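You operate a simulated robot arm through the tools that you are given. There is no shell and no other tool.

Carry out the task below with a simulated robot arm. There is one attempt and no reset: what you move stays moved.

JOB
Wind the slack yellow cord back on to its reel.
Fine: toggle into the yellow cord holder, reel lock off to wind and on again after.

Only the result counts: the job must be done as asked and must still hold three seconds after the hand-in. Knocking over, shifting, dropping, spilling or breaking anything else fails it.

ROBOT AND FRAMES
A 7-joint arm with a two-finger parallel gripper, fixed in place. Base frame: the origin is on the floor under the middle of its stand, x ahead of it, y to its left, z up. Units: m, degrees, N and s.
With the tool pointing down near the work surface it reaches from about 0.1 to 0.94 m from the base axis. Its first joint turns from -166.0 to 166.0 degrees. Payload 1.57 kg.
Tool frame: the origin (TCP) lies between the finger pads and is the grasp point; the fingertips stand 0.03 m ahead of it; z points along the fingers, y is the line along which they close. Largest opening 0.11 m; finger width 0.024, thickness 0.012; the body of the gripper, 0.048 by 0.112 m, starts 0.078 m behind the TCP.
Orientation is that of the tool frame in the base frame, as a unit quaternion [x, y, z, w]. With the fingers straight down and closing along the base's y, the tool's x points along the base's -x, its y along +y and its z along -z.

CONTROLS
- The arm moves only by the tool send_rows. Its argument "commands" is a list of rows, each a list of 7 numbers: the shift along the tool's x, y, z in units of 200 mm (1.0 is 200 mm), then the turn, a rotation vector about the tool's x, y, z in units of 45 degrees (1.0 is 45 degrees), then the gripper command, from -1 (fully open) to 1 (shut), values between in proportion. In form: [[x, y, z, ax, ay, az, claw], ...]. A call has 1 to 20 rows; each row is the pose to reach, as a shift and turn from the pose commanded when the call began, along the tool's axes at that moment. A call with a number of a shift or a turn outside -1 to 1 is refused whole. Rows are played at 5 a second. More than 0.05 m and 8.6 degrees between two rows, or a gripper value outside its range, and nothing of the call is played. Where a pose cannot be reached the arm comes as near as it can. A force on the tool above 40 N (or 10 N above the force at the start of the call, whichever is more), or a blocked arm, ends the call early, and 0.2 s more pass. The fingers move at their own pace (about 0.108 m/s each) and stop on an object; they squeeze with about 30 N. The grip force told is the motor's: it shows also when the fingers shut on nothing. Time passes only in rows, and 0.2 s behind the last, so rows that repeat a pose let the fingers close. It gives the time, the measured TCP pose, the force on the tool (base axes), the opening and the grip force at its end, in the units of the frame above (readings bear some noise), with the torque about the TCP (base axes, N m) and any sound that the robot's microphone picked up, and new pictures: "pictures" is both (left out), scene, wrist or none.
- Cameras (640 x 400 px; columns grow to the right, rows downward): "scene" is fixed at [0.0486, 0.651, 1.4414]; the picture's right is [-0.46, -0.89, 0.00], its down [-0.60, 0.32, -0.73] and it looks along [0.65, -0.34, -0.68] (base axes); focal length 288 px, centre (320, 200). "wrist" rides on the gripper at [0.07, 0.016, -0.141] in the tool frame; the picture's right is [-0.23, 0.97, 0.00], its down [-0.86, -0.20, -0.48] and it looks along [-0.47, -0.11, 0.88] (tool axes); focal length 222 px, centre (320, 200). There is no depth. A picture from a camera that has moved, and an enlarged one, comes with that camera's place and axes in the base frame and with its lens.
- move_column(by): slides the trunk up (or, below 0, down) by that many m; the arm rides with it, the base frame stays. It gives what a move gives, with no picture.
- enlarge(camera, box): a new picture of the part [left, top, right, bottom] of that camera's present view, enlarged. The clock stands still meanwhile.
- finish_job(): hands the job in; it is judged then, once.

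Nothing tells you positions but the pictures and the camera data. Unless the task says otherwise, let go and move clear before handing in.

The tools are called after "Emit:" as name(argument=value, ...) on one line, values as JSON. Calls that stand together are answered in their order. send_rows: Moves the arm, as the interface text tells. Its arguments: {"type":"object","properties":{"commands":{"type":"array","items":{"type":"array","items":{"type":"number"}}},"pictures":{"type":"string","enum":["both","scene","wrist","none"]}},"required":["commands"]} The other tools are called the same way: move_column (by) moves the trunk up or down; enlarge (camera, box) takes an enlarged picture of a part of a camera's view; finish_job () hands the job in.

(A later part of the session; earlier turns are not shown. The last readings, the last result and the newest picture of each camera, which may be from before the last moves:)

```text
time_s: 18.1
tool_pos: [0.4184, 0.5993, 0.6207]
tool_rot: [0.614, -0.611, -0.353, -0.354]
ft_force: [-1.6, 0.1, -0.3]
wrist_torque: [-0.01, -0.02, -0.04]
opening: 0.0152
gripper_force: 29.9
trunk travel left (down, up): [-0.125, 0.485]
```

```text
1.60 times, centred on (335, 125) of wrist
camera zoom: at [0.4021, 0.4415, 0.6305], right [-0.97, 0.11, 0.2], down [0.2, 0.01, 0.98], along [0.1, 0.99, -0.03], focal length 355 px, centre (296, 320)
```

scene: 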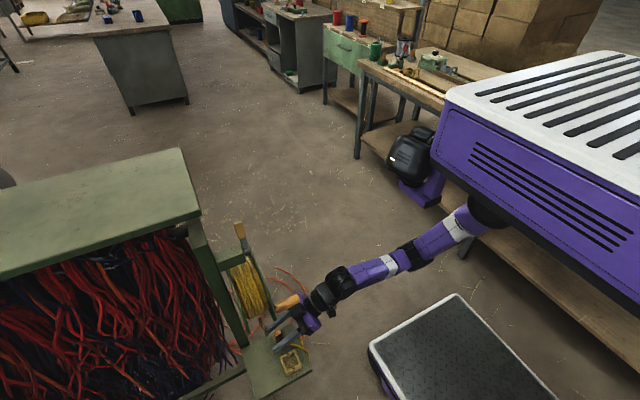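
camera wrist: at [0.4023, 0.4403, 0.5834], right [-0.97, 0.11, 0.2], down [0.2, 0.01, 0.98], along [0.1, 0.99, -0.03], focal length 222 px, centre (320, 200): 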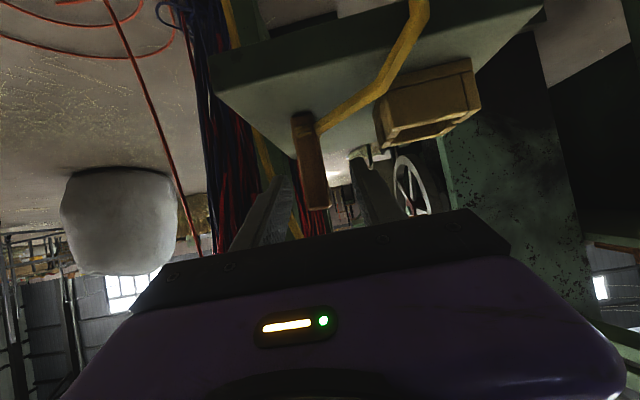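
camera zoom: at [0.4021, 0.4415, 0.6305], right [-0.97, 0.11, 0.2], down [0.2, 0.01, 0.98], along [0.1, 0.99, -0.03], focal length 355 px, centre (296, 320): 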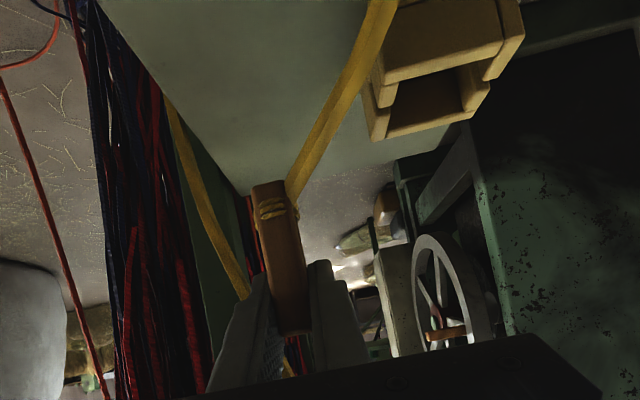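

Emit:
send_rows(commands=[[0.006, 0.1, -0.011, 0, 0, 0, 1], [0.012, 0.2, -0.021, 0, 0, 0, 1], [0.018, 0.3, -0.032, 0, 0, 0, 1], [0.024, 0.3825, -0.042, 0, 0, 0, 1], [0.024, 0.3825, -0.042, 0, 0, 0, 1]], pictures="none")

Emit:
enlarge(camera="scene", box=[240, 290, 340, 390])

Emit:
enlarge(camera="wrist", box=[210, 0, 460, 250])

Emit:
enlarge(camera="scene", box=[270, 330, 310, 370])

```text
time_s: 19.3
tool_pos: [0.3418, 0.5882, 0.6188]
tool_rot: [0.614, -0.61, -0.354, -0.353]
ft_force: [0.7, 0.0, -0.3]
wrist_torque: [-0.02, -0.01, -0.03]
opening: 0.0151
gripper_force: 30.1
trunk travel left (down, up): [-0.125, 0.485]
```

```text
4.00 times, centred on (290, 340) of scene
camera zoom: at [0.0486, 0.651, 1.4414], right [-0.46, -0.89, 0.0], down [-0.6, 0.32, -0.73], along [0.65, -0.34, -0.68], focal length 1152 px, centre (440, -360)
```

zoom: 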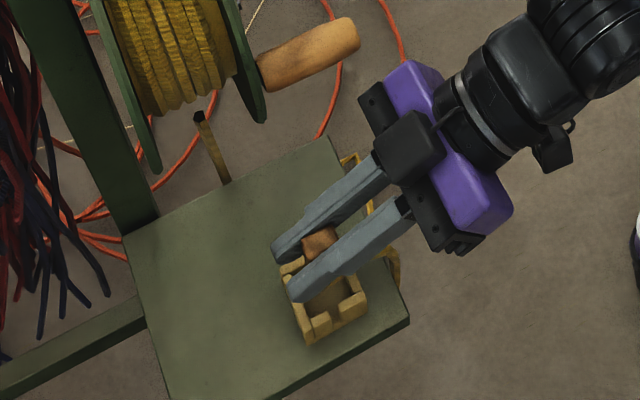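

```text
1.60 times, centred on (335, 125) of wrist
camera zoom: at [0.3259, 0.4313, 0.6284], right [-0.97, 0.11, 0.2], down [0.2, 0.01, 0.98], along [0.1, 0.99, -0.03], focal length 355 px, centre (296, 320)
```

zoom: 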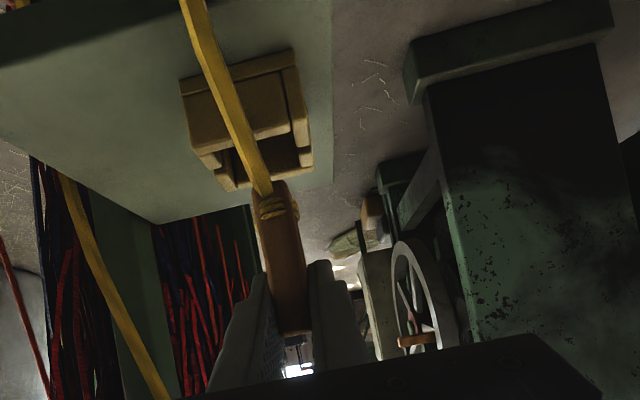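

```text
10.00 times, centred on (290, 350) of scene
camera zoom: at [0.0486, 0.651, 1.4414], right [-0.46, -0.89, 0.0], down [-0.6, 0.32, -0.73], along [0.65, -0.34, -0.68], focal length 2880 px, centre (620, -1300)
```

zoom: 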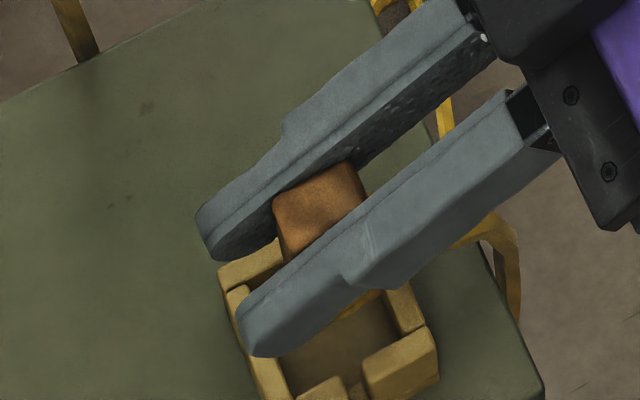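

The toggle hangs over the holder within about 2 mm of centre. I'll nudge it and lower in two steps, checking alignment at rim height.

Emit:
send_rows(commands=[[0.042, -0.0085, 0.027, 0, 0, 0, 1], [0.0845, -0.0085, 0.0545, 0, 0, 0, 1], [0.0845, -0.0085, 0.0545, 0, 0, 0, 1]], pictures="none")

Emit:
enlarge(camera="wrist", box=[240, 0, 400, 130])

Emit:
enlarge(camera="scene", box=[270, 330, 310, 370])

```text
time_s: 20.1
tool_pos: [0.344, 0.5899, 0.5992]
tool_rot: [0.615, -0.61, -0.354, -0.352]
ft_force: [0.7, 0.3, -0.3]
wrist_torque: [0.0, -0.02, 0.0]
opening: 0.0148
gripper_force: 29.9
trunk travel left (down, up): [-0.125, 0.485]
```

```text
3.08 times, centred on (320, 65) of wrist
camera zoom: at [0.3273, 0.4321, 0.6092], right [-0.97, 0.11, 0.2], down [0.2, 0.01, 0.98], along [0.1, 0.99, -0.03], focal length 684 px, centre (320, 615)
```

zoom: 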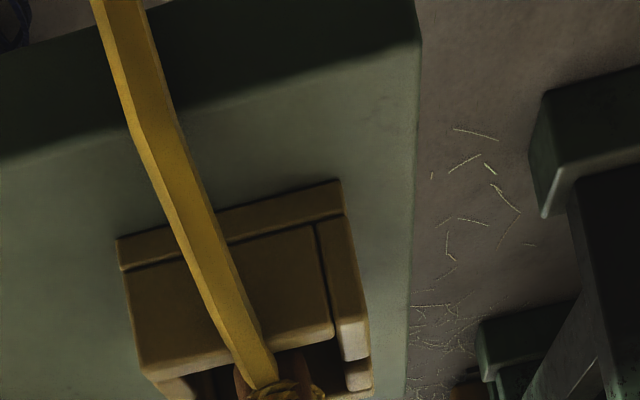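

```text
10.00 times, centred on (290, 350) of scene
camera zoom: at [0.0486, 0.651, 1.4414], right [-0.46, -0.89, 0.0], down [-0.6, 0.32, -0.73], along [0.65, -0.34, -0.68], focal length 2880 px, centre (620, -1300)
```

zoom: 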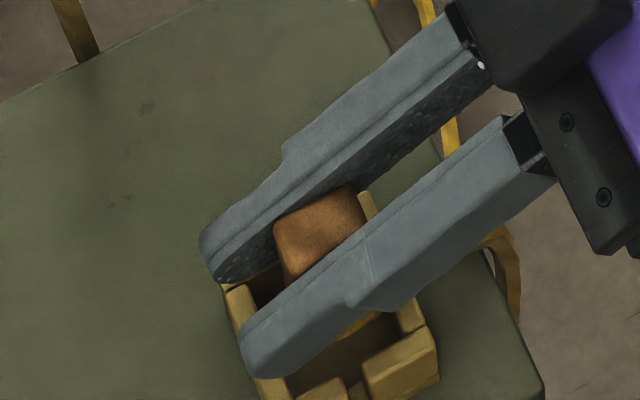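

The toggle end is centred over the opening. Lowering further, watching the force.

Emit:
send_rows(commands=[[0.026, 0, 0.015, 0, 0, 0, 1], [0.052, 0, 0.03, 0, 0, 0, 1], [0.078, 0, 0.045, 0, 0, 0, 1], [0.078, 0, 0.045, 0, 0, 0, 1]], pictures="none")

Emit:
enlarge(camera="wrist", box=[210, 0, 410, 160])

Emit:
enlarge(camera="scene", box=[270, 330, 310, 370])

```text
time_s: 21.1
tool_pos: [0.3436, 0.5893, 0.5814]
tool_rot: [0.614, -0.61, -0.355, -0.354]
ft_force: [-0.6, -0.1, -0.7]
wrist_torque: [-0.01, 0.0, -0.01]
opening: 0.0151
gripper_force: 30.3
trunk travel left (down, up): [-0.125, 0.485]
```

```text
2.50 times, centred on (310, 80) of wrist
camera zoom: at [0.3277, 0.4324, 0.5911], right [-0.97, 0.11, 0.2], down [0.2, 0.01, 0.98], along [0.1, 0.99, -0.03], focal length 555 px, centre (345, 500)
```

zoom: 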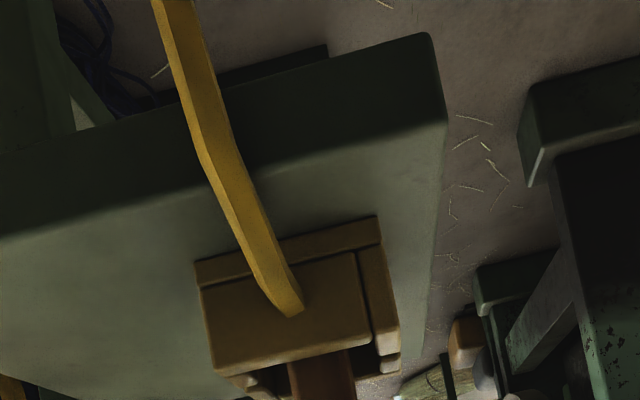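

```text
10.00 times, centred on (290, 350) of scene
camera zoom: at [0.0486, 0.651, 1.4414], right [-0.46, -0.89, 0.0], down [-0.6, 0.32, -0.73], along [0.65, -0.34, -0.68], focal length 2880 px, centre (620, -1300)
```

zoom: 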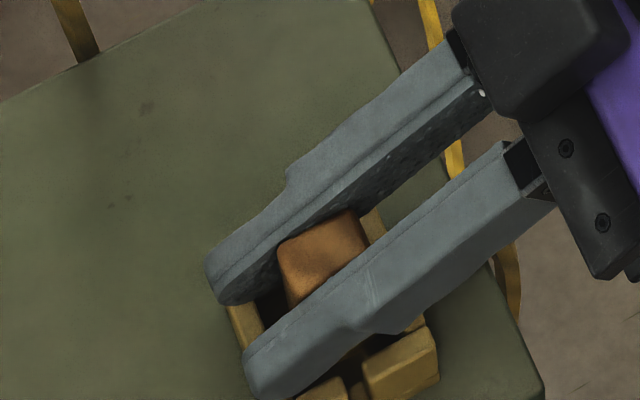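

The drawn cord passes through the front wall, so it's only a visual and won't jam. I'll lower the last few millimetres until I feel contact.

Emit:
send_rows(commands=[[0.009, 0, 0.005, 0, 0, 0, 1], [0.017, 0, 0.01, 0, 0, 0, 1], [0.017, 0, 0.01, 0, 0, 0, 1]], pictures="none")

```text
time_s: 21.9
tool_pos: [0.3453, 0.5895, 0.5813]
tool_rot: [0.613, -0.61, -0.355, -0.356]
ft_force: [-0.8, -2.2, 20.1]
wrist_torque: [-0.19, 0.01, 0.03]
opening: 0.0147
gripper_force: 30.0
trunk travel left (down, up): [-0.125, 0.485]
```

Contact at 20 N with the toggle bottom at z≈0.526, which is below the rim and so on the socket floor. I'll open the fingers and back away along the tool axis.

Emit:
send_rows(commands=[[-0.005, 0, -0.003, 0, 0, 0, 1], [-0.005, 0, -0.003, 0, 0, 0, 0.6], [-0.005, 0, -0.003, 0, 0, 0, 0.2], [-0.005, 0, -0.003, 0, 0, 0, 0.2], [-0.005, 0, -0.003, 0, 0, 0, 0.2]], pictures="none")

Emit:
send_rows(commands=[[0, 0, -0.12, 0, 0, 0, 0.2], [0, 0, -0.25, 0, 0, 0, 0.2], [0, 0, -0.4, 0, 0, 0, 0.2], [0, 0, -0.55, 0, 0, 0, 0.2], [0, 0, -0.55, 0, 0, 0, 0.2]])

Emit:
enlarge(camera="scene", box=[230, 300, 330, 400])

Emit:
enlarge(camera="wrist", box=[220, 0, 420, 150])

```text
time_s: 23.1
tool_pos: [0.3429, 0.5892, 0.5791]
tool_rot: [0.614, -0.61, -0.354, -0.353]
ft_force: [0.2, -0.5, 0.3]
wrist_torque: [-0.01, 0.0, 0.0]
opening: 0.0441
gripper_force: 0.1
trunk travel left (down, up): [-0.125, 0.485]
```

```text
time_s: 24.3
tool_pos: [0.3447, 0.4926, 0.6324]
tool_rot: [0.614, -0.611, -0.353, -0.353]
ft_force: [-0.7, -0.7, 0.5]
wrist_torque: [0.0, -0.02, 0.02]
opening: 0.0441
gripper_force: 0.0
trunk travel left (down, up): [-0.125, 0.485]
camera wrist: at [0.3288, 0.3357, 0.643], right [-0.97, 0.11, 0.2], down [0.2, 0.01, 0.98], along [0.1, 0.99, -0.03], focal length 222 px, centre (320, 200)
```

scene: 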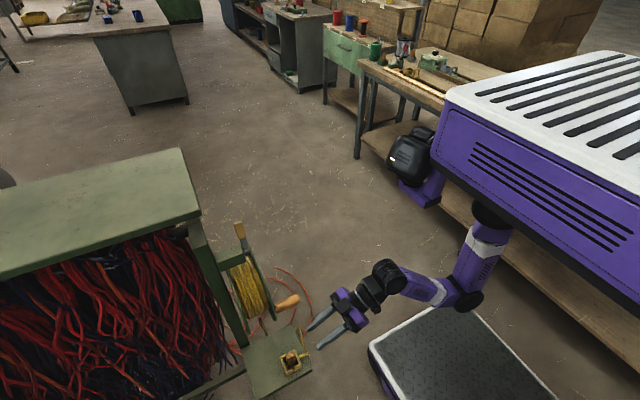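
wrist: 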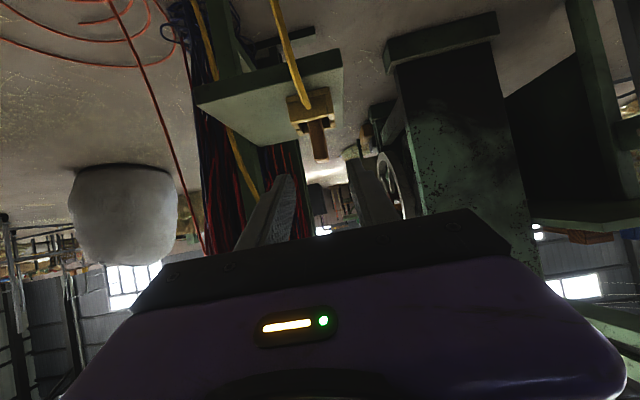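

```text
4.00 times, centred on (280, 350) of scene
camera zoom: at [0.0486, 0.651, 1.4414], right [-0.46, -0.89, 0.0], down [-0.6, 0.32, -0.73], along [0.65, -0.34, -0.68], focal length 1152 px, centre (480, -400)
```

zoom: 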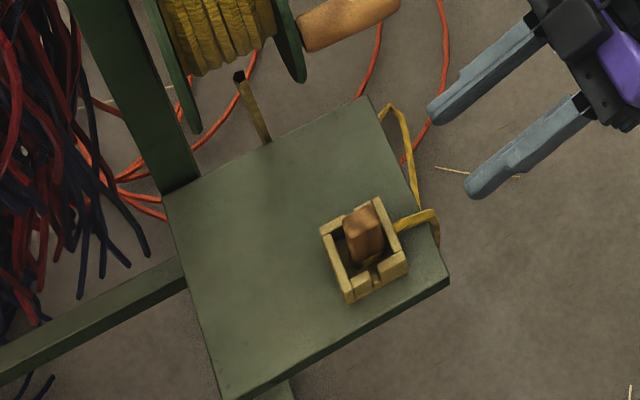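

```text
2.67 times, centred on (320, 75) of wrist
camera zoom: at [0.3288, 0.3357, 0.643], right [-0.97, 0.11, 0.2], down [0.2, 0.01, 0.98], along [0.1, 0.99, -0.03], focal length 592 px, centre (320, 533)
```

zoom: 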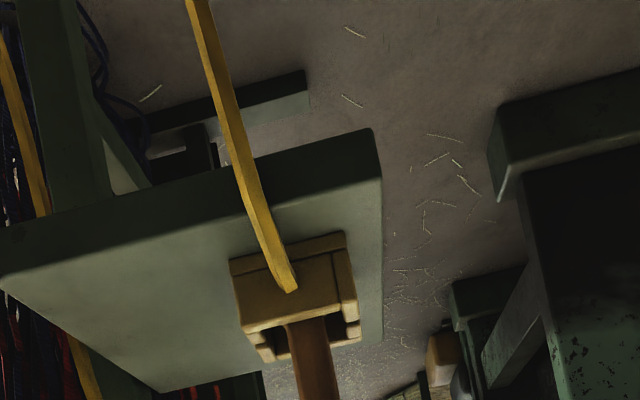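

The toggle now stands in the holder. Next is the lock lever at the top, around (0.49, 0.61, 0.96). I'll back off, then raise the trunk so the hand is level with the lever and can look at it.

Emit:
send_rows(commands=[[0, -0.08, -0.12, 0, 0, 0, 0.2], [0, -0.16, -0.25, 0, 0, 0, 0.2], [0, -0.25, -0.4, 0, 0, 0, 0.0], [0, -0.25, -0.4, 0, 0, 0, 0.0]], pictures="none")

Emit:
move_column(by=0.3)

Emit:
enlarge(camera="wrist", box=[0, 0, 640, 400])

Emit:
enlarge(camera="scene", box=[0, 0, 640, 400])

```text
time_s: 25.3
tool_pos: [0.3948, 0.4283, 0.6716]
tool_rot: [0.614, -0.61, -0.355, -0.354]
ft_force: [0.0, 0.6, 0.4]
wrist_torque: [0.0, -0.01, 0.0]
opening: 0.055
gripper_force: 0.1
out of reach, approached as far as the arm can: row 3, 4
trunk travel left (down, up): [-0.125, 0.485]
```

```text
time_s: 28.3
tool_pos: [0.3943, 0.429, 0.97]
tool_rot: [0.614, -0.61, -0.355, -0.354]
ft_force: [0.5, -0.4, 0.5]
wrist_torque: [0.02, 0.0, -0.01]
opening: 0.0549
gripper_force: 0.0
trunk travel left (down, up): [-0.425, 0.185]
```

```text
1.00 times, centred on (320, 200) of wrist (not enlarged: the box is as wide or as high as the picture)
camera zoom: at [0.3784, 0.2721, 0.9811], right [-0.97, 0.11, 0.2], down [0.2, 0.01, 0.98], along [0.1, 0.99, -0.03], focal length 222 px, centre (320, 200)
```

zoom: 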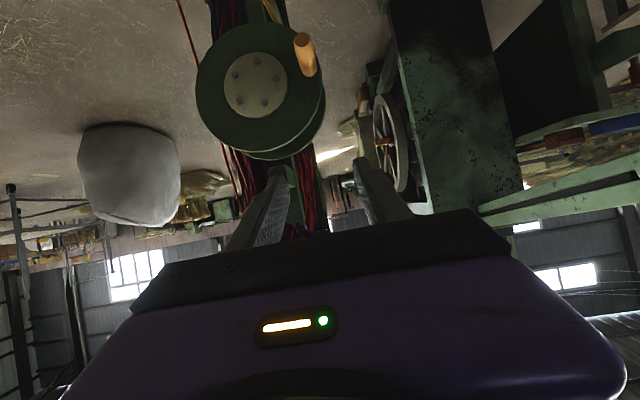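

```text
1.00 times, centred on (320, 200) of scene (not enlarged: the box is as wide or as high as the picture)
camera zoom: at [0.0486, 0.651, 1.4414], right [-0.46, -0.89, 0.0], down [-0.6, 0.32, -0.73], along [0.65, -0.34, -0.68], focal length 288 px, centre (320, 200)
```

zoom: 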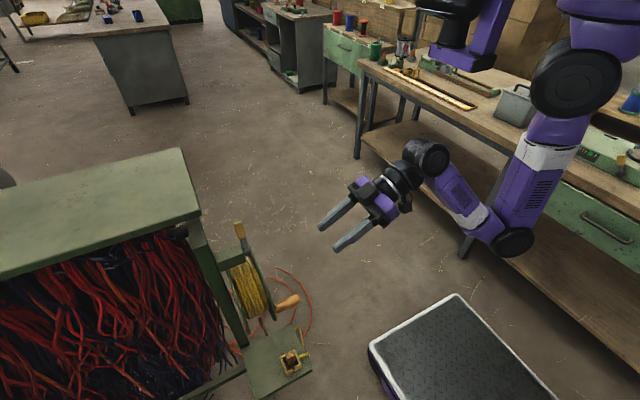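

I now have a clear frontal view of the reel. Enlarging it and the lever area gives the axis, radius and handle position.

Emit:
enlarge(camera="wrist", box=[180, 10, 340, 170])

Emit:
enlarge(camera="wrist", box=[200, 130, 400, 250])

```text
2.50 times, centred on (260, 90) of wrist
camera zoom: at [0.3784, 0.2721, 0.9811], right [-0.97, 0.11, 0.2], down [0.2, 0.01, 0.98], along [0.1, 0.99, -0.03], focal length 555 px, centre (470, 475)
```

zoom: 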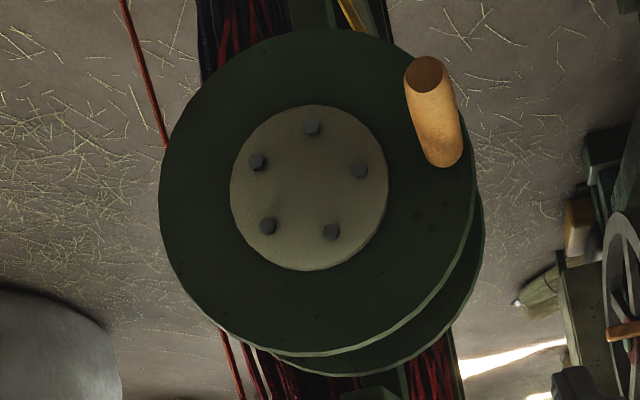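

```text
3.20 times, centred on (300, 190) of wrist
camera zoom: at [0.3784, 0.2721, 0.9811], right [-0.97, 0.11, 0.2], down [0.2, 0.01, 0.98], along [0.1, 0.99, -0.03], focal length 711 px, centre (384, 232)
```

zoom: 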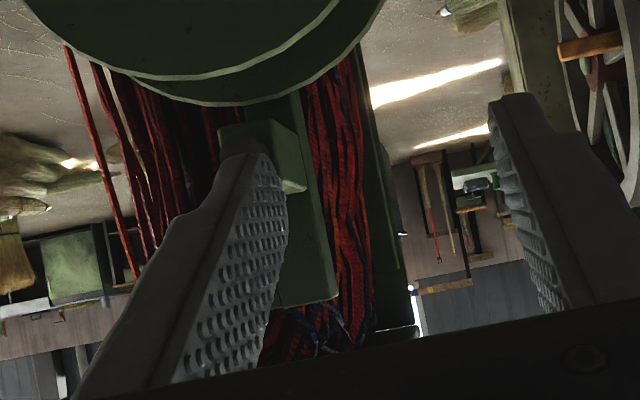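

Reel axis at about (x 0.470, z 0.785), flange radius ≈ 0.098, handle centre about (0.389, 0.780) so crank radius ≈ 0.081. The lever is hidden behind the finger, so I'll raise the trunk another 10 cm to see it.

Emit:
move_column(by=0.12)

Emit:
enlarge(camera="wrist", box=[170, 40, 410, 240])

Emit:
enlarge(camera="wrist", box=[220, 90, 330, 200])

```text
time_s: 29.8
tool_pos: [0.395, 0.4285, 1.0911]
tool_rot: [0.613, -0.611, -0.355, -0.354]
ft_force: [0.4, 0.2, 0.9]
wrist_torque: [-0.01, -0.01, 0.02]
opening: 0.0552
gripper_force: 0.1
trunk travel left (down, up): [-0.545, 0.065]
```

```text
2.00 times, centred on (290, 140) of wrist
camera zoom: at [0.3784, 0.2721, 1.1011], right [-0.97, 0.11, 0.2], down [0.2, 0.01, 0.98], along [0.1, 0.99, -0.03], focal length 444 px, centre (380, 320)
```

zoom: 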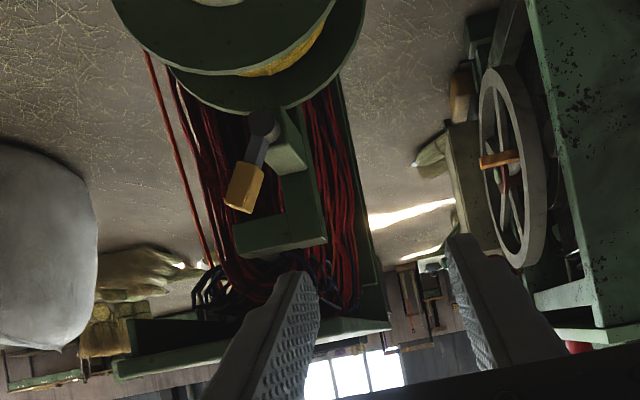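

```text
3.64 times, centred on (275, 145) of wrist
camera zoom: at [0.3784, 0.2721, 1.1011], right [-0.97, 0.11, 0.2], down [0.2, 0.01, 0.98], along [0.1, 0.99, -0.03], focal length 808 px, centre (484, 400)
```

zoom: 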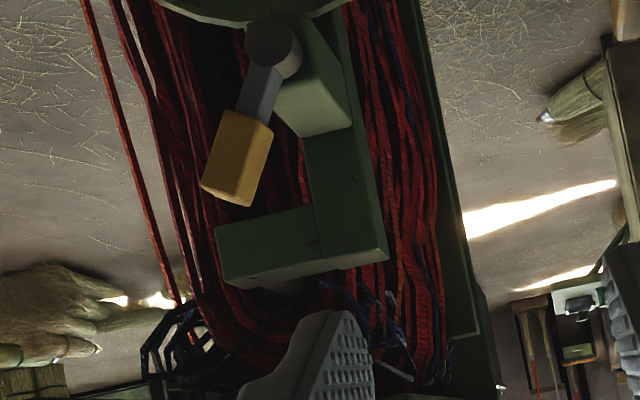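

The lever stands about 28° from vertical towards +x: pivot at (0.471, 0.925), block at about (0.492, 0.615, 0.968). I'll straddle the block with open fingers so either finger can push it, going first to a pre-approach point.

Emit:
send_rows(commands=[[0.018, -0.124, 0.139, 0, 0, 0, 0.0], [0.036, -0.248, 0.278, 0, 0, 0, 0.0], [0.055, -0.372, 0.416, 0, 0, 0, 0.0], [0.073, -0.4965, 0.555, 0, 0, 0, 0.0], [0.073, -0.4965, 0.555, 0, 0, 0, 0.0]])

Emit:
enlarge(camera="wrist", box=[230, 80, 430, 240])

Emit:
enlarge(camera="scene", box=[200, 180, 340, 290])

```text
time_s: 31.0
tool_pos: [0.4919, 0.5194, 1.0214]
tool_rot: [0.614, -0.611, -0.353, -0.353]
ft_force: [0.1, -0.8, 0.4]
wrist_torque: [0.01, 0.01, -0.03]
opening: 0.0551
gripper_force: 0.1
trunk travel left (down, up): [-0.545, 0.065]
camera wrist: at [0.4763, 0.362, 1.0321], right [-0.97, 0.11, 0.2], down [0.2, 0.01, 0.98], along [0.1, 0.99, -0.03], focal length 222 px, centre (320, 200)
```

scene: 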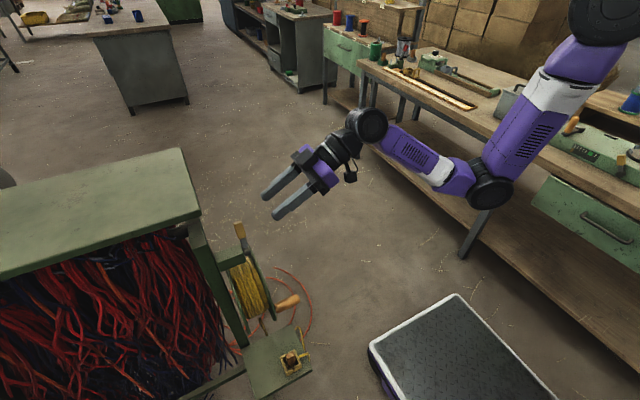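
wrist: 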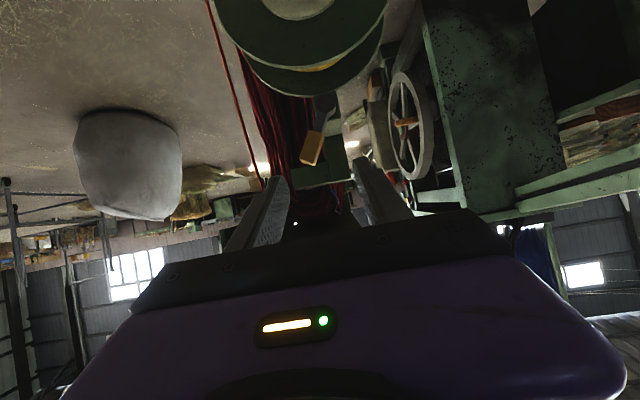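

```text
2.50 times, centred on (330, 160) of wrist
camera zoom: at [0.4763, 0.362, 1.0321], right [-0.97, 0.11, 0.2], down [0.2, 0.01, 0.98], along [0.1, 0.99, -0.03], focal length 555 px, centre (295, 300)
```

zoom: 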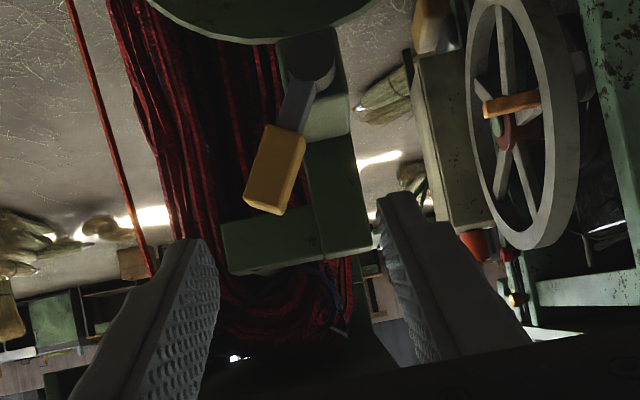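

```text
3.64 times, centred on (270, 235) of scene
camera zoom: at [0.0486, 0.651, 1.4414], right [-0.46, -0.89, 0.0], down [-0.6, 0.32, -0.73], along [0.65, -0.34, -0.68], focal length 1047 px, centre (502, 73)
```

zoom: 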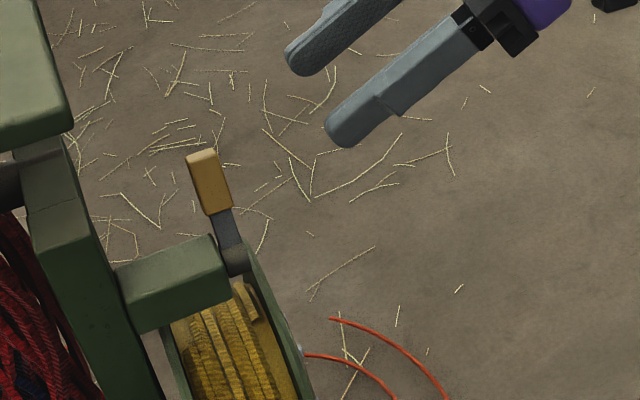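

The lever measures the same from here. I'll advance so the block sits between the fingers.

Emit:
send_rows(commands=[[-0.001, -0.009, 0.16, 0, 0, 0, 0.0], [-0.002, -0.018, 0.33, 0, 0, 0, 0.0], [-0.004, -0.0265, 0.492, 0, 0, 0, 0.0], [-0.004, -0.0265, 0.492, 0, 0, 0, 0.0]])

Emit:
enlarge(camera="wrist", box=[230, 80, 430, 240])

Emit:
enlarge(camera="scene", box=[200, 180, 300, 260])

```text
time_s: 32.0
tool_pos: [0.4989, 0.6024, 0.9742]
tool_rot: [0.614, -0.61, -0.355, -0.353]
ft_force: [0.1, 0.5, -0.5]
wrist_torque: [0.02, 0.02, -0.01]
opening: 0.0549
gripper_force: 0.1
trunk travel left (down, up): [-0.545, 0.065]
camera wrist: at [0.4816, 0.4445, 0.9843], right [-0.97, 0.11, 0.2], down [0.2, 0.01, 0.98], along [0.1, 0.99, -0.03], focal length 222 px, centre (320, 200)
```

scene: 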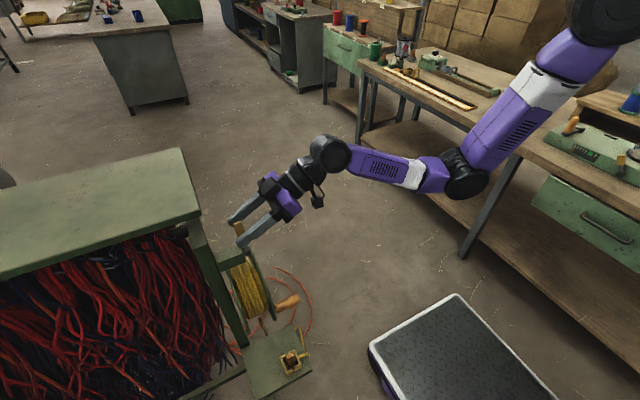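
wrist: 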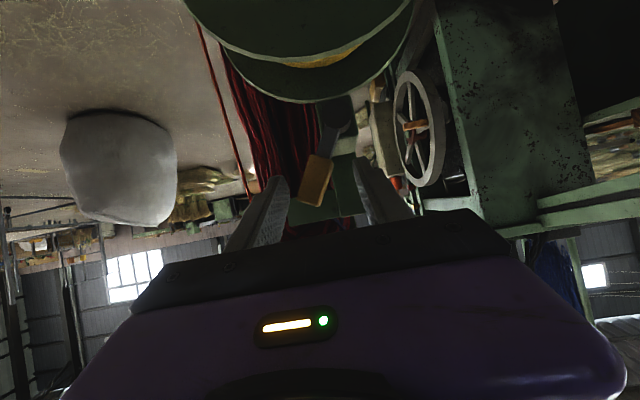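

```text
2.50 times, centred on (330, 160) of wrist
camera zoom: at [0.4816, 0.4445, 0.9843], right [-0.97, 0.11, 0.2], down [0.2, 0.01, 0.98], along [0.1, 0.99, -0.03], focal length 555 px, centre (295, 300)
```

zoom: 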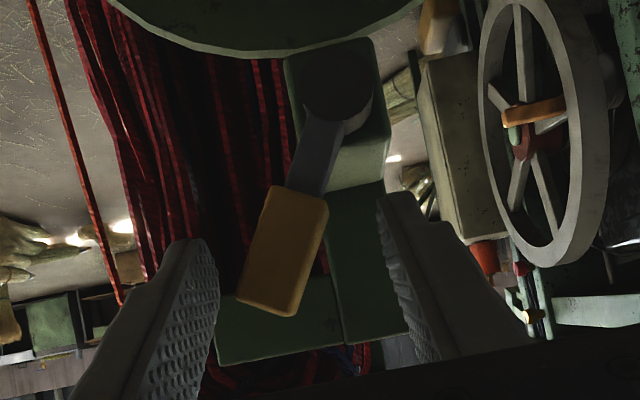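

```text
5.00 times, centred on (250, 220) of scene
camera zoom: at [0.0486, 0.651, 1.4414], right [-0.46, -0.89, 0.0], down [-0.6, 0.32, -0.73], along [0.65, -0.34, -0.68], focal length 1440 px, centre (670, 100)
```

zoom: 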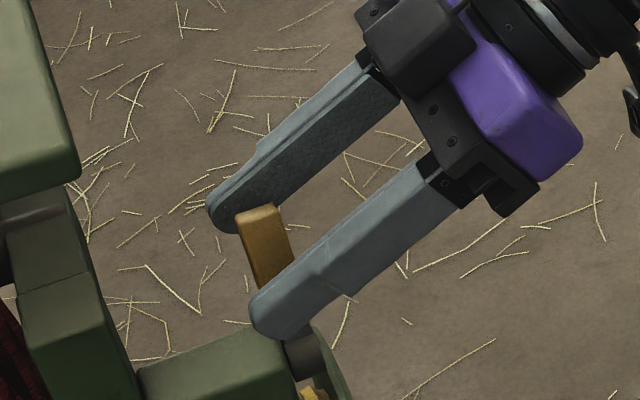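

The block is between the fingers with nothing touching. I'll sweep slowly towards -x to swing the lever over, watching the force and listening for clicks.

Emit:
send_rows(commands=[[0, 0.04, 0, 0, 0, 0, 0.0], [0, 0.08, 0, 0, 0, 0, 0.0], [0, 0.12, 0, 0, 0, 0, 0.0], [0, 0.16, 0, 0, 0, 0, 0.0], [0, 0.2, 0, 0, 0, 0, 0.0], [0, 0.2, 0, 0, 0, 0, 0.0]], pictures="none")

Emit:
enlarge(camera="wrist", box=[230, 80, 430, 240])

```text
time_s: 33.4
tool_pos: [0.4579, 0.6051, 0.9749]
tool_rot: [0.614, -0.61, -0.354, -0.353]
ft_force: [-0.5, 0.3, -0.2]
wrist_torque: [-0.02, 0.02, -0.02]
opening: 0.0548
gripper_force: 0.1
trunk travel left (down, up): [-0.545, 0.065]
```

```text
2.50 times, centred on (330, 160) of wrist
camera zoom: at [0.441, 0.4475, 0.9847], right [-0.97, 0.11, 0.2], down [0.2, 0.01, 0.98], along [0.1, 0.99, -0.03], focal length 555 px, centre (295, 300)
```

zoom: 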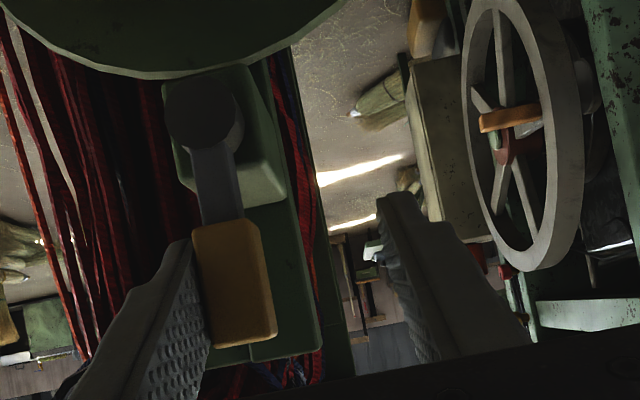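

The lever swung easily to vertical. Continuing the sweep towards -x.

Emit:
send_rows(commands=[[0, 0.03, 0, 0, 0, 0, 0.0], [0, 0.06, 0, 0, 0, 0, 0.0], [0, 0.09, 0, 0, 0, 0, 0.0], [0, 0.12, 0, 0, 0, 0, 0.0], [0, 0.15, 0, 0, 0, 0, 0.0], [0, 0.18, 0, 0, 0, 0, 0.0], [0, 0.18, 0, 0, 0, 0, 0.0]], pictures="none")

Emit:
enlarge(camera="wrist", box=[230, 80, 430, 240])

```text
time_s: 35.0
tool_pos: [0.4267, 0.6034, 0.9751]
tool_rot: [-0.612, 0.613, 0.352, 0.355]
ft_force: [26.1, -6.2, -3.5]
wrist_torque: [-0.27, -0.42, -0.57]
opening: 0.0779
gripper_force: 12.9
trunk travel left (down, up): [-0.545, 0.065]
```

```text
2.50 times, centred on (330, 160) of wrist
camera zoom: at [0.4093, 0.447, 0.9848], right [-0.97, 0.12, 0.19], down [0.2, 0.01, 0.98], along [0.11, 0.99, -0.04], focal length 555 px, centre (295, 300)
```

zoom: 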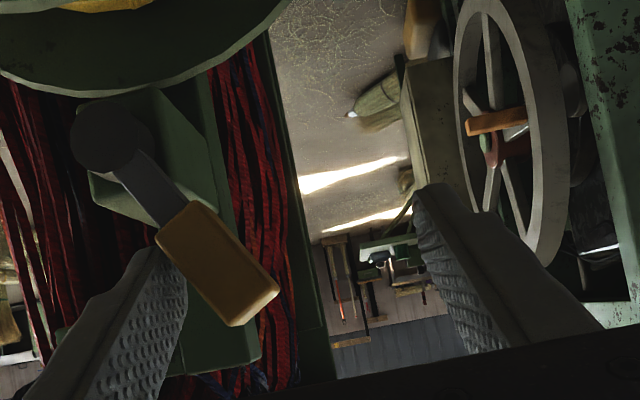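

The lever reached its stop at about -29°, the mirror of where it began, so the lock should be off. I'll relieve the pressure and back out.

Emit:
send_rows(commands=[[0, -0.05, 0, 0, 0, 0, 0.0], [0, -0.1, 0, 0, 0, 0, 0.0], [0, -0.1, 0, 0, 0, 0, 0.0]], pictures="none")

Emit:
enlarge(camera="wrist", box=[230, 80, 430, 240])

```text
time_s: 35.8
tool_pos: [0.4402, 0.6051, 0.9759]
tool_rot: [0.614, -0.61, -0.355, -0.353]
ft_force: [-0.4, 0.7, -0.2]
wrist_torque: [0.0, -0.01, 0.02]
opening: 0.0548
gripper_force: 0.0
trunk travel left (down, up): [-0.545, 0.065]
```

```text
2.50 times, centred on (330, 160) of wrist
camera zoom: at [0.4244, 0.4473, 0.9852], right [-0.97, 0.1, 0.2], down [0.2, 0.01, 0.98], along [0.1, 0.99, -0.03], focal length 555 px, centre (295, 300)
```

zoom: 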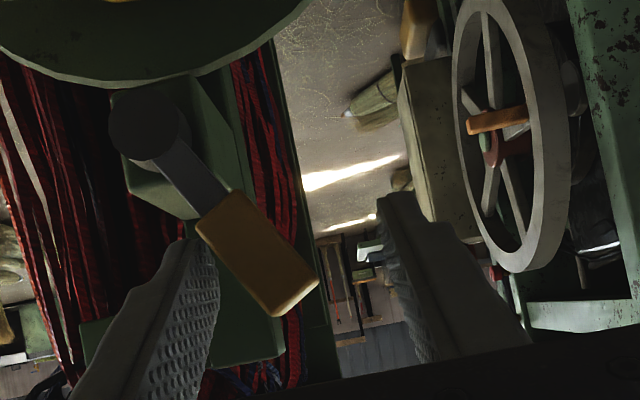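

The lever stays over. I'll back out and lower the trunk 20 cm to get ready for the crank handle at (0.389, 0.780).

Emit:
send_rows(commands=[[0, 0, -0.13, 0, 0, 0, 0.0], [0, 0, -0.28, 0, 0, 0, 0.0], [0, 0, -0.45, 0, 0, 0, 0.0], [0, 0, -0.62, 0, 0, 0, 0.0], [0, 0, -0.78, 0, 0, 0, 0.0], [0, 0, -0.78, 0, 0, 0, 0.0]], pictures="none")

Emit:
move_column(by=-0.2)

Emit:
enlarge(camera="wrist", box=[180, 0, 460, 200])

Emit:
enlarge(camera="scene", box=[190, 190, 350, 390])

```text
time_s: 37.2
tool_pos: [0.4424, 0.4667, 1.0532]
tool_rot: [0.614, -0.611, -0.354, -0.353]
ft_force: [0.4, 0.8, 0.5]
wrist_torque: [-0.01, 0.01, 0.03]
opening: 0.055
gripper_force: 0.0
trunk travel left (down, up): [-0.545, 0.065]
```

```text
time_s: 39.4
tool_pos: [0.4428, 0.468, 0.8524]
tool_rot: [0.614, -0.61, -0.355, -0.354]
ft_force: [1.0, 0.5, 0.1]
wrist_torque: [-0.04, 0.02, 0.0]
opening: 0.0552
gripper_force: 0.2
trunk travel left (down, up): [-0.345, 0.265]
```

```text
2.00 times, centred on (320, 100) of wrist
camera zoom: at [0.4269, 0.3109, 0.8626], right [-0.97, 0.11, 0.2], down [0.2, 0.01, 0.98], along [0.1, 0.99, -0.03], focal length 444 px, centre (320, 400)
```

zoom: 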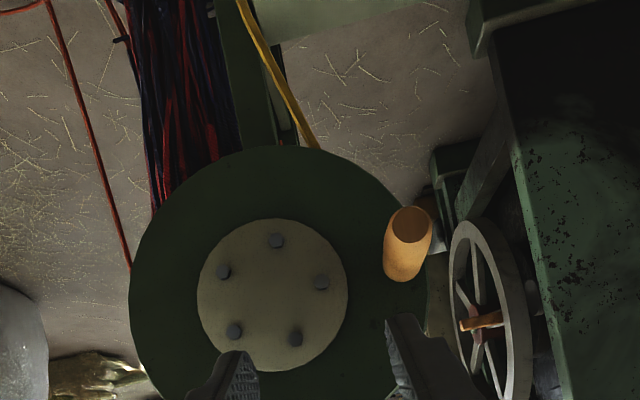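

```text
2.00 times, centred on (270, 290) of scene
camera zoom: at [0.0486, 0.651, 1.4414], right [-0.46, -0.89, 0.0], down [-0.6, 0.32, -0.73], along [0.65, -0.34, -0.68], focal length 576 px, centre (420, 20)
```

zoom: 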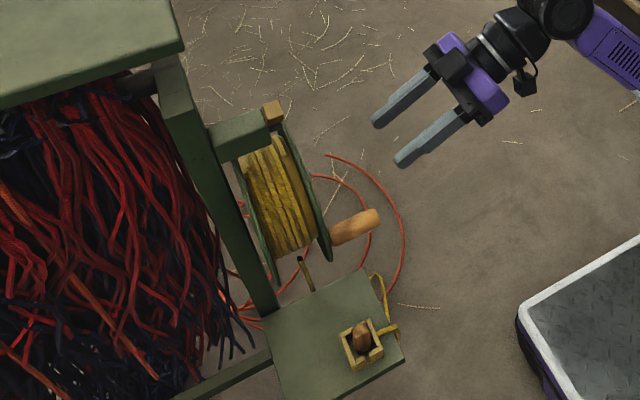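

The handle end is at about (0.388, 0.53, 0.781) and the reel axis at about (0.472, 0.781). I'll line up in front of the handle and then slide the open fingers over it.

Emit:
send_rows(commands=[[0.057, 0.135, 0.083, 0, 0, 0, 0.0], [0.1145, 0.271, 0.166, 0, 0, 0, 0.0], [0.1145, 0.271, 0.166, 0, 0, 0, 0.0]], pictures="none")

Emit:
enlarge(camera="wrist", box=[220, 60, 420, 220])

Emit:
enlarge(camera="scene", box=[220, 230, 340, 340])

```text
time_s: 40.2
tool_pos: [0.3882, 0.4854, 0.8156]
tool_rot: [0.614, -0.61, -0.356, -0.353]
ft_force: [-0.2, -0.1, 0.2]
wrist_torque: [0.02, -0.01, 0.02]
opening: 0.0549
gripper_force: 0.0
trunk travel left (down, up): [-0.345, 0.265]
```

```text
2.50 times, centred on (320, 140) of wrist
camera zoom: at [0.3721, 0.3287, 0.8249], right [-0.97, 0.11, 0.2], down [0.2, 0.01, 0.98], along [0.1, 0.99, -0.03], focal length 555 px, centre (320, 350)
```

zoom: 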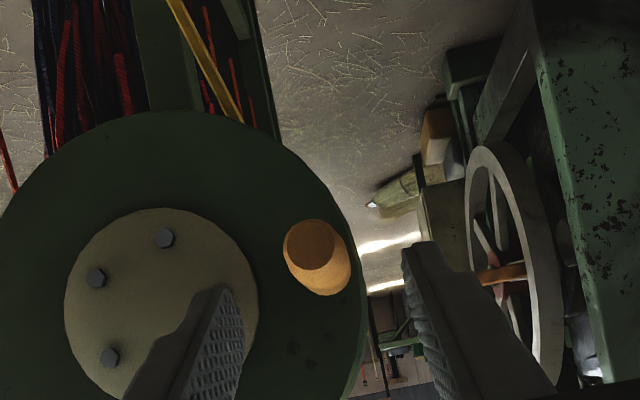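

```text
3.64 times, centred on (280, 285) of scene
camera zoom: at [0.0486, 0.651, 1.4414], right [-0.46, -0.89, 0.0], down [-0.6, 0.32, -0.73], along [0.65, -0.34, -0.68], focal length 1047 px, centre (466, -109)
```

zoom: 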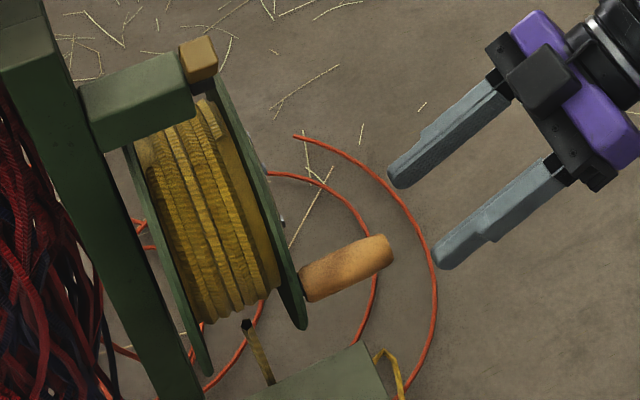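

Aligned. Sliding the fingers over the handle.

Emit:
send_rows(commands=[[0, 0, 0.12, 0, 0, 0, 0.0], [0, 0, 0.24, 0, 0, 0, 0.0], [0, -0.003, 0.35, 0, 0, 0, 0.0], [0, -0.003, 0.35, 0, 0, 0, 0.0]], pictures="none")

Emit:
enlarge(camera="wrist", box=[220, 100, 420, 260])

Emit:
enlarge(camera="scene", box=[220, 230, 340, 340])

```text
time_s: 41.2
tool_pos: [0.3884, 0.5445, 0.7826]
tool_rot: [0.614, -0.611, -0.354, -0.353]
ft_force: [-0.4, 0.7, 1.1]
wrist_torque: [0.0, 0.0, -0.05]
opening: 0.055
gripper_force: 0.1
trunk travel left (down, up): [-0.345, 0.265]
```

```text
2.50 times, centred on (320, 180) of wrist
camera zoom: at [0.372, 0.3881, 0.7919], right [-0.97, 0.11, 0.2], down [0.2, 0.01, 0.98], along [0.1, 0.99, -0.03], focal length 555 px, centre (320, 250)
```

zoom: 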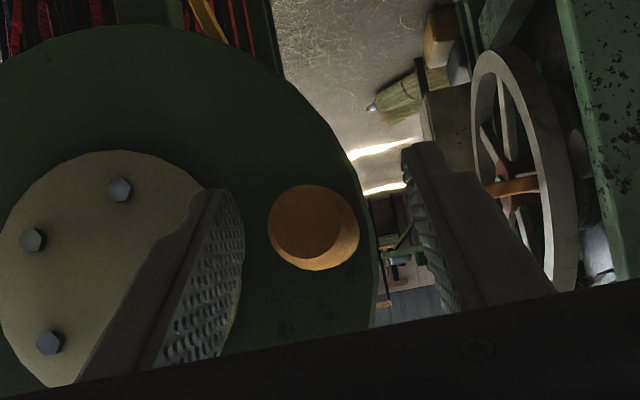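

```text
3.64 times, centred on (280, 285) of scene
camera zoom: at [0.0486, 0.651, 1.4414], right [-0.46, -0.89, 0.0], down [-0.6, 0.32, -0.73], along [0.65, -0.34, -0.68], focal length 1047 px, centre (466, -109)
```

zoom: 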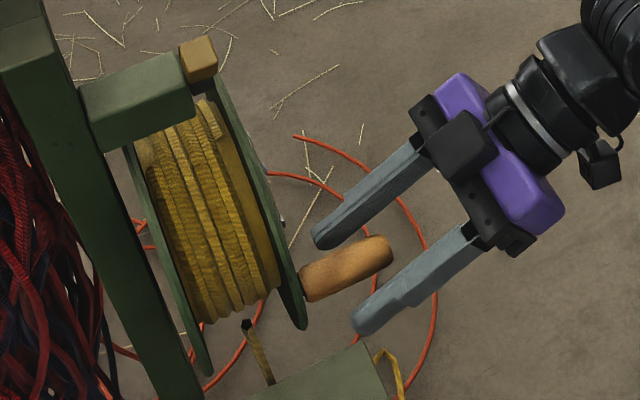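

The fingers straddle the handle. I'll close the grip and check the reaction.

Emit:
send_rows(commands=[[0, 0, 0, 0, 0, 0, 0.5], [0, 0, 0, 0, 0, 0, 1], [0, 0, 0, 0, 0, 0, 1], [0, 0, 0, 0, 0, 0, 1]], pictures="none")

```text
time_s: 42.2
tool_pos: [0.39, 0.5458, 0.7819]
tool_rot: [0.613, -0.611, -0.354, -0.355]
ft_force: [8.8, 3.4, -0.4]
wrist_torque: [-0.07, -0.03, -0.97]
opening: 0.0239
gripper_force: 36.2
trunk travel left (down, up): [-0.345, 0.265]
```

Gripped: the handle is 24 mm thick and sits about 1 mm to +x of my command. I'll turn the crank 20° in the winding direction (up from -x) to test it.

Emit:
send_rows(commands=[[-0.0316, -0.0066, -0.0182, 0, 0, 0, 1], [-0.0629, -0.0129, -0.0363, 0, 0, 0, 1], [-0.0937, -0.0207, -0.0542, 0, 0, 0, 1], [-0.1238, -0.0317, -0.0716, 0, 0, 0, 1], [-0.1238, -0.0317, -0.0716, 0, 0, 0, 1]])

Emit:
enlarge(camera="scene", box=[220, 230, 340, 390])

Emit:
enlarge(camera="wrist", box=[220, 0, 420, 260])

```text
time_s: 43.4
tool_pos: [0.3941, 0.5447, 0.8111]
tool_rot: [0.614, -0.61, -0.355, -0.353]
ft_force: [-1.5, 19.8, -0.6]
wrist_torque: [-0.4, 0.01, -1.17]
opening: 0.024
gripper_force: 35.2
trunk travel left (down, up): [-0.345, 0.265]
camera wrist: at [0.379, 0.3879, 0.8207], right [-0.97, 0.11, 0.2], down [0.2, 0.01, 0.98], along [0.1, 0.99, -0.03], focal length 222 px, centre (320, 200)
```

scene: 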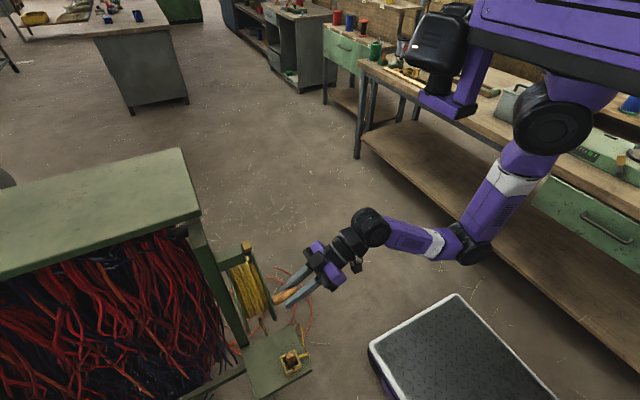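
wrist: 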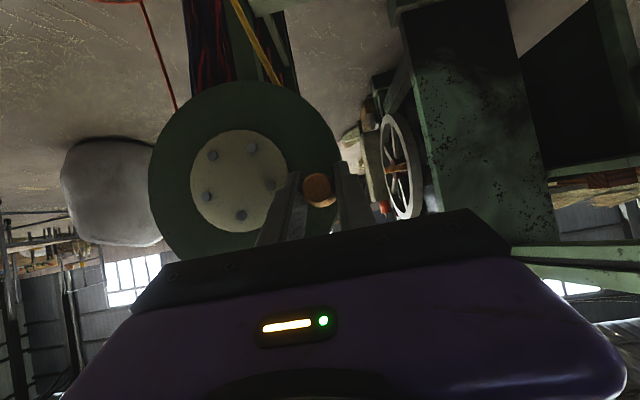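

```text
2.50 times, centred on (280, 310) of scene
camera zoom: at [0.0486, 0.651, 1.4414], right [-0.46, -0.89, 0.0], down [-0.6, 0.32, -0.73], along [0.65, -0.34, -0.68], focal length 720 px, centre (420, -75)
```

zoom: 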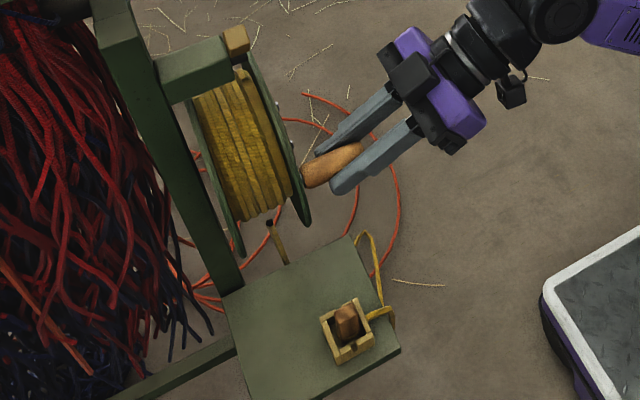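

```text
1.54 times, centred on (320, 130) of wrist
camera zoom: at [0.379, 0.3879, 0.8207], right [-0.97, 0.11, 0.2], down [0.2, 0.01, 0.98], along [0.1, 0.99, -0.03], focal length 342 px, centre (320, 308)
```

zoom: 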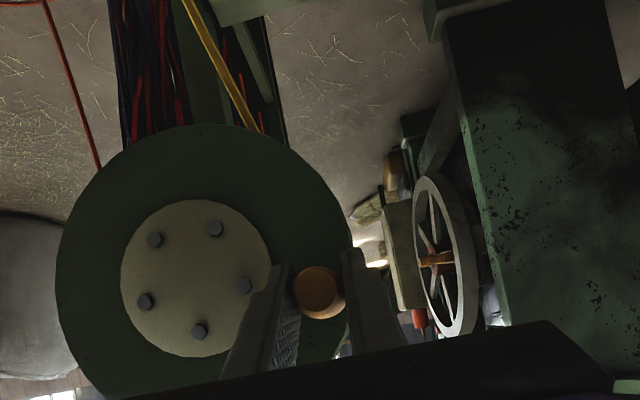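

The reel turns freely with the handle (the bolts rotated), so the lock is off. I'll continue the arc from 20° to 60°.

Emit:
send_rows(commands=[[-0.0329, -0.0139, -0.0103, 0, 0, 0, 1], [-0.0609, -0.0308, -0.0267, 0, 0, 0, 1], [-0.0875, -0.0503, -0.0422, 0, 0, 0, 1], [-0.1126, -0.0725, -0.0568, 0, 0, 0, 1], [-0.1359, -0.0971, -0.0704, 0, 0, 0, 1], [-0.1572, -0.124, -0.0828, 0, 0, 0, 1], [-0.1764, -0.1528, -0.0941, 0, 0, 0, 1], [-0.1934, -0.1836, -0.1041, 0, 0, 0, 1], [-0.1934, -0.1836, -0.1041, 0, 0, 0, 1]], pictures="none")

Emit:
enlarge(camera="scene", box=[220, 230, 340, 390])

Emit:
enlarge(camera="wrist", box=[180, 0, 440, 220])

```text
time_s: 45.4
tool_pos: [0.432, 0.5463, 0.8549]
tool_rot: [0.614, -0.61, -0.355, -0.354]
ft_force: [-4.4, -19.1, 7.2]
wrist_torque: [0.21, -0.02, -0.9]
opening: 0.024
gripper_force: 35.9
trunk travel left (down, up): [-0.345, 0.265]
```

```text
2.50 times, centred on (280, 310) of scene
camera zoom: at [0.0486, 0.651, 1.4414], right [-0.46, -0.89, 0.0], down [-0.6, 0.32, -0.73], along [0.65, -0.34, -0.68], focal length 720 px, centre (420, -75)
```

zoom: 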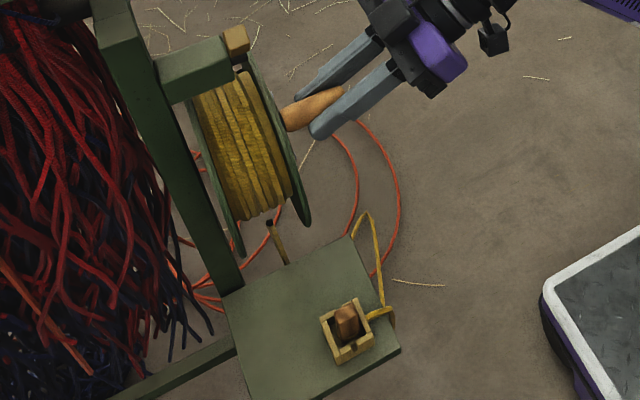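

```text
1.82 times, centred on (310, 110) of wrist
camera zoom: at [0.4154, 0.3893, 0.8647], right [-0.97, 0.11, 0.2], down [0.2, 0.01, 0.98], along [0.1, 0.99, -0.03], focal length 404 px, centre (338, 364)
```

zoom: 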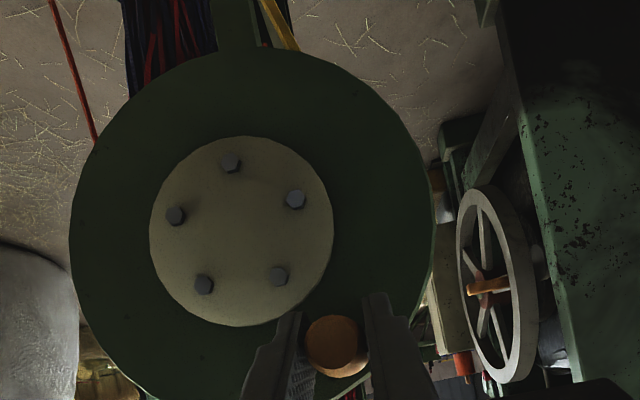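

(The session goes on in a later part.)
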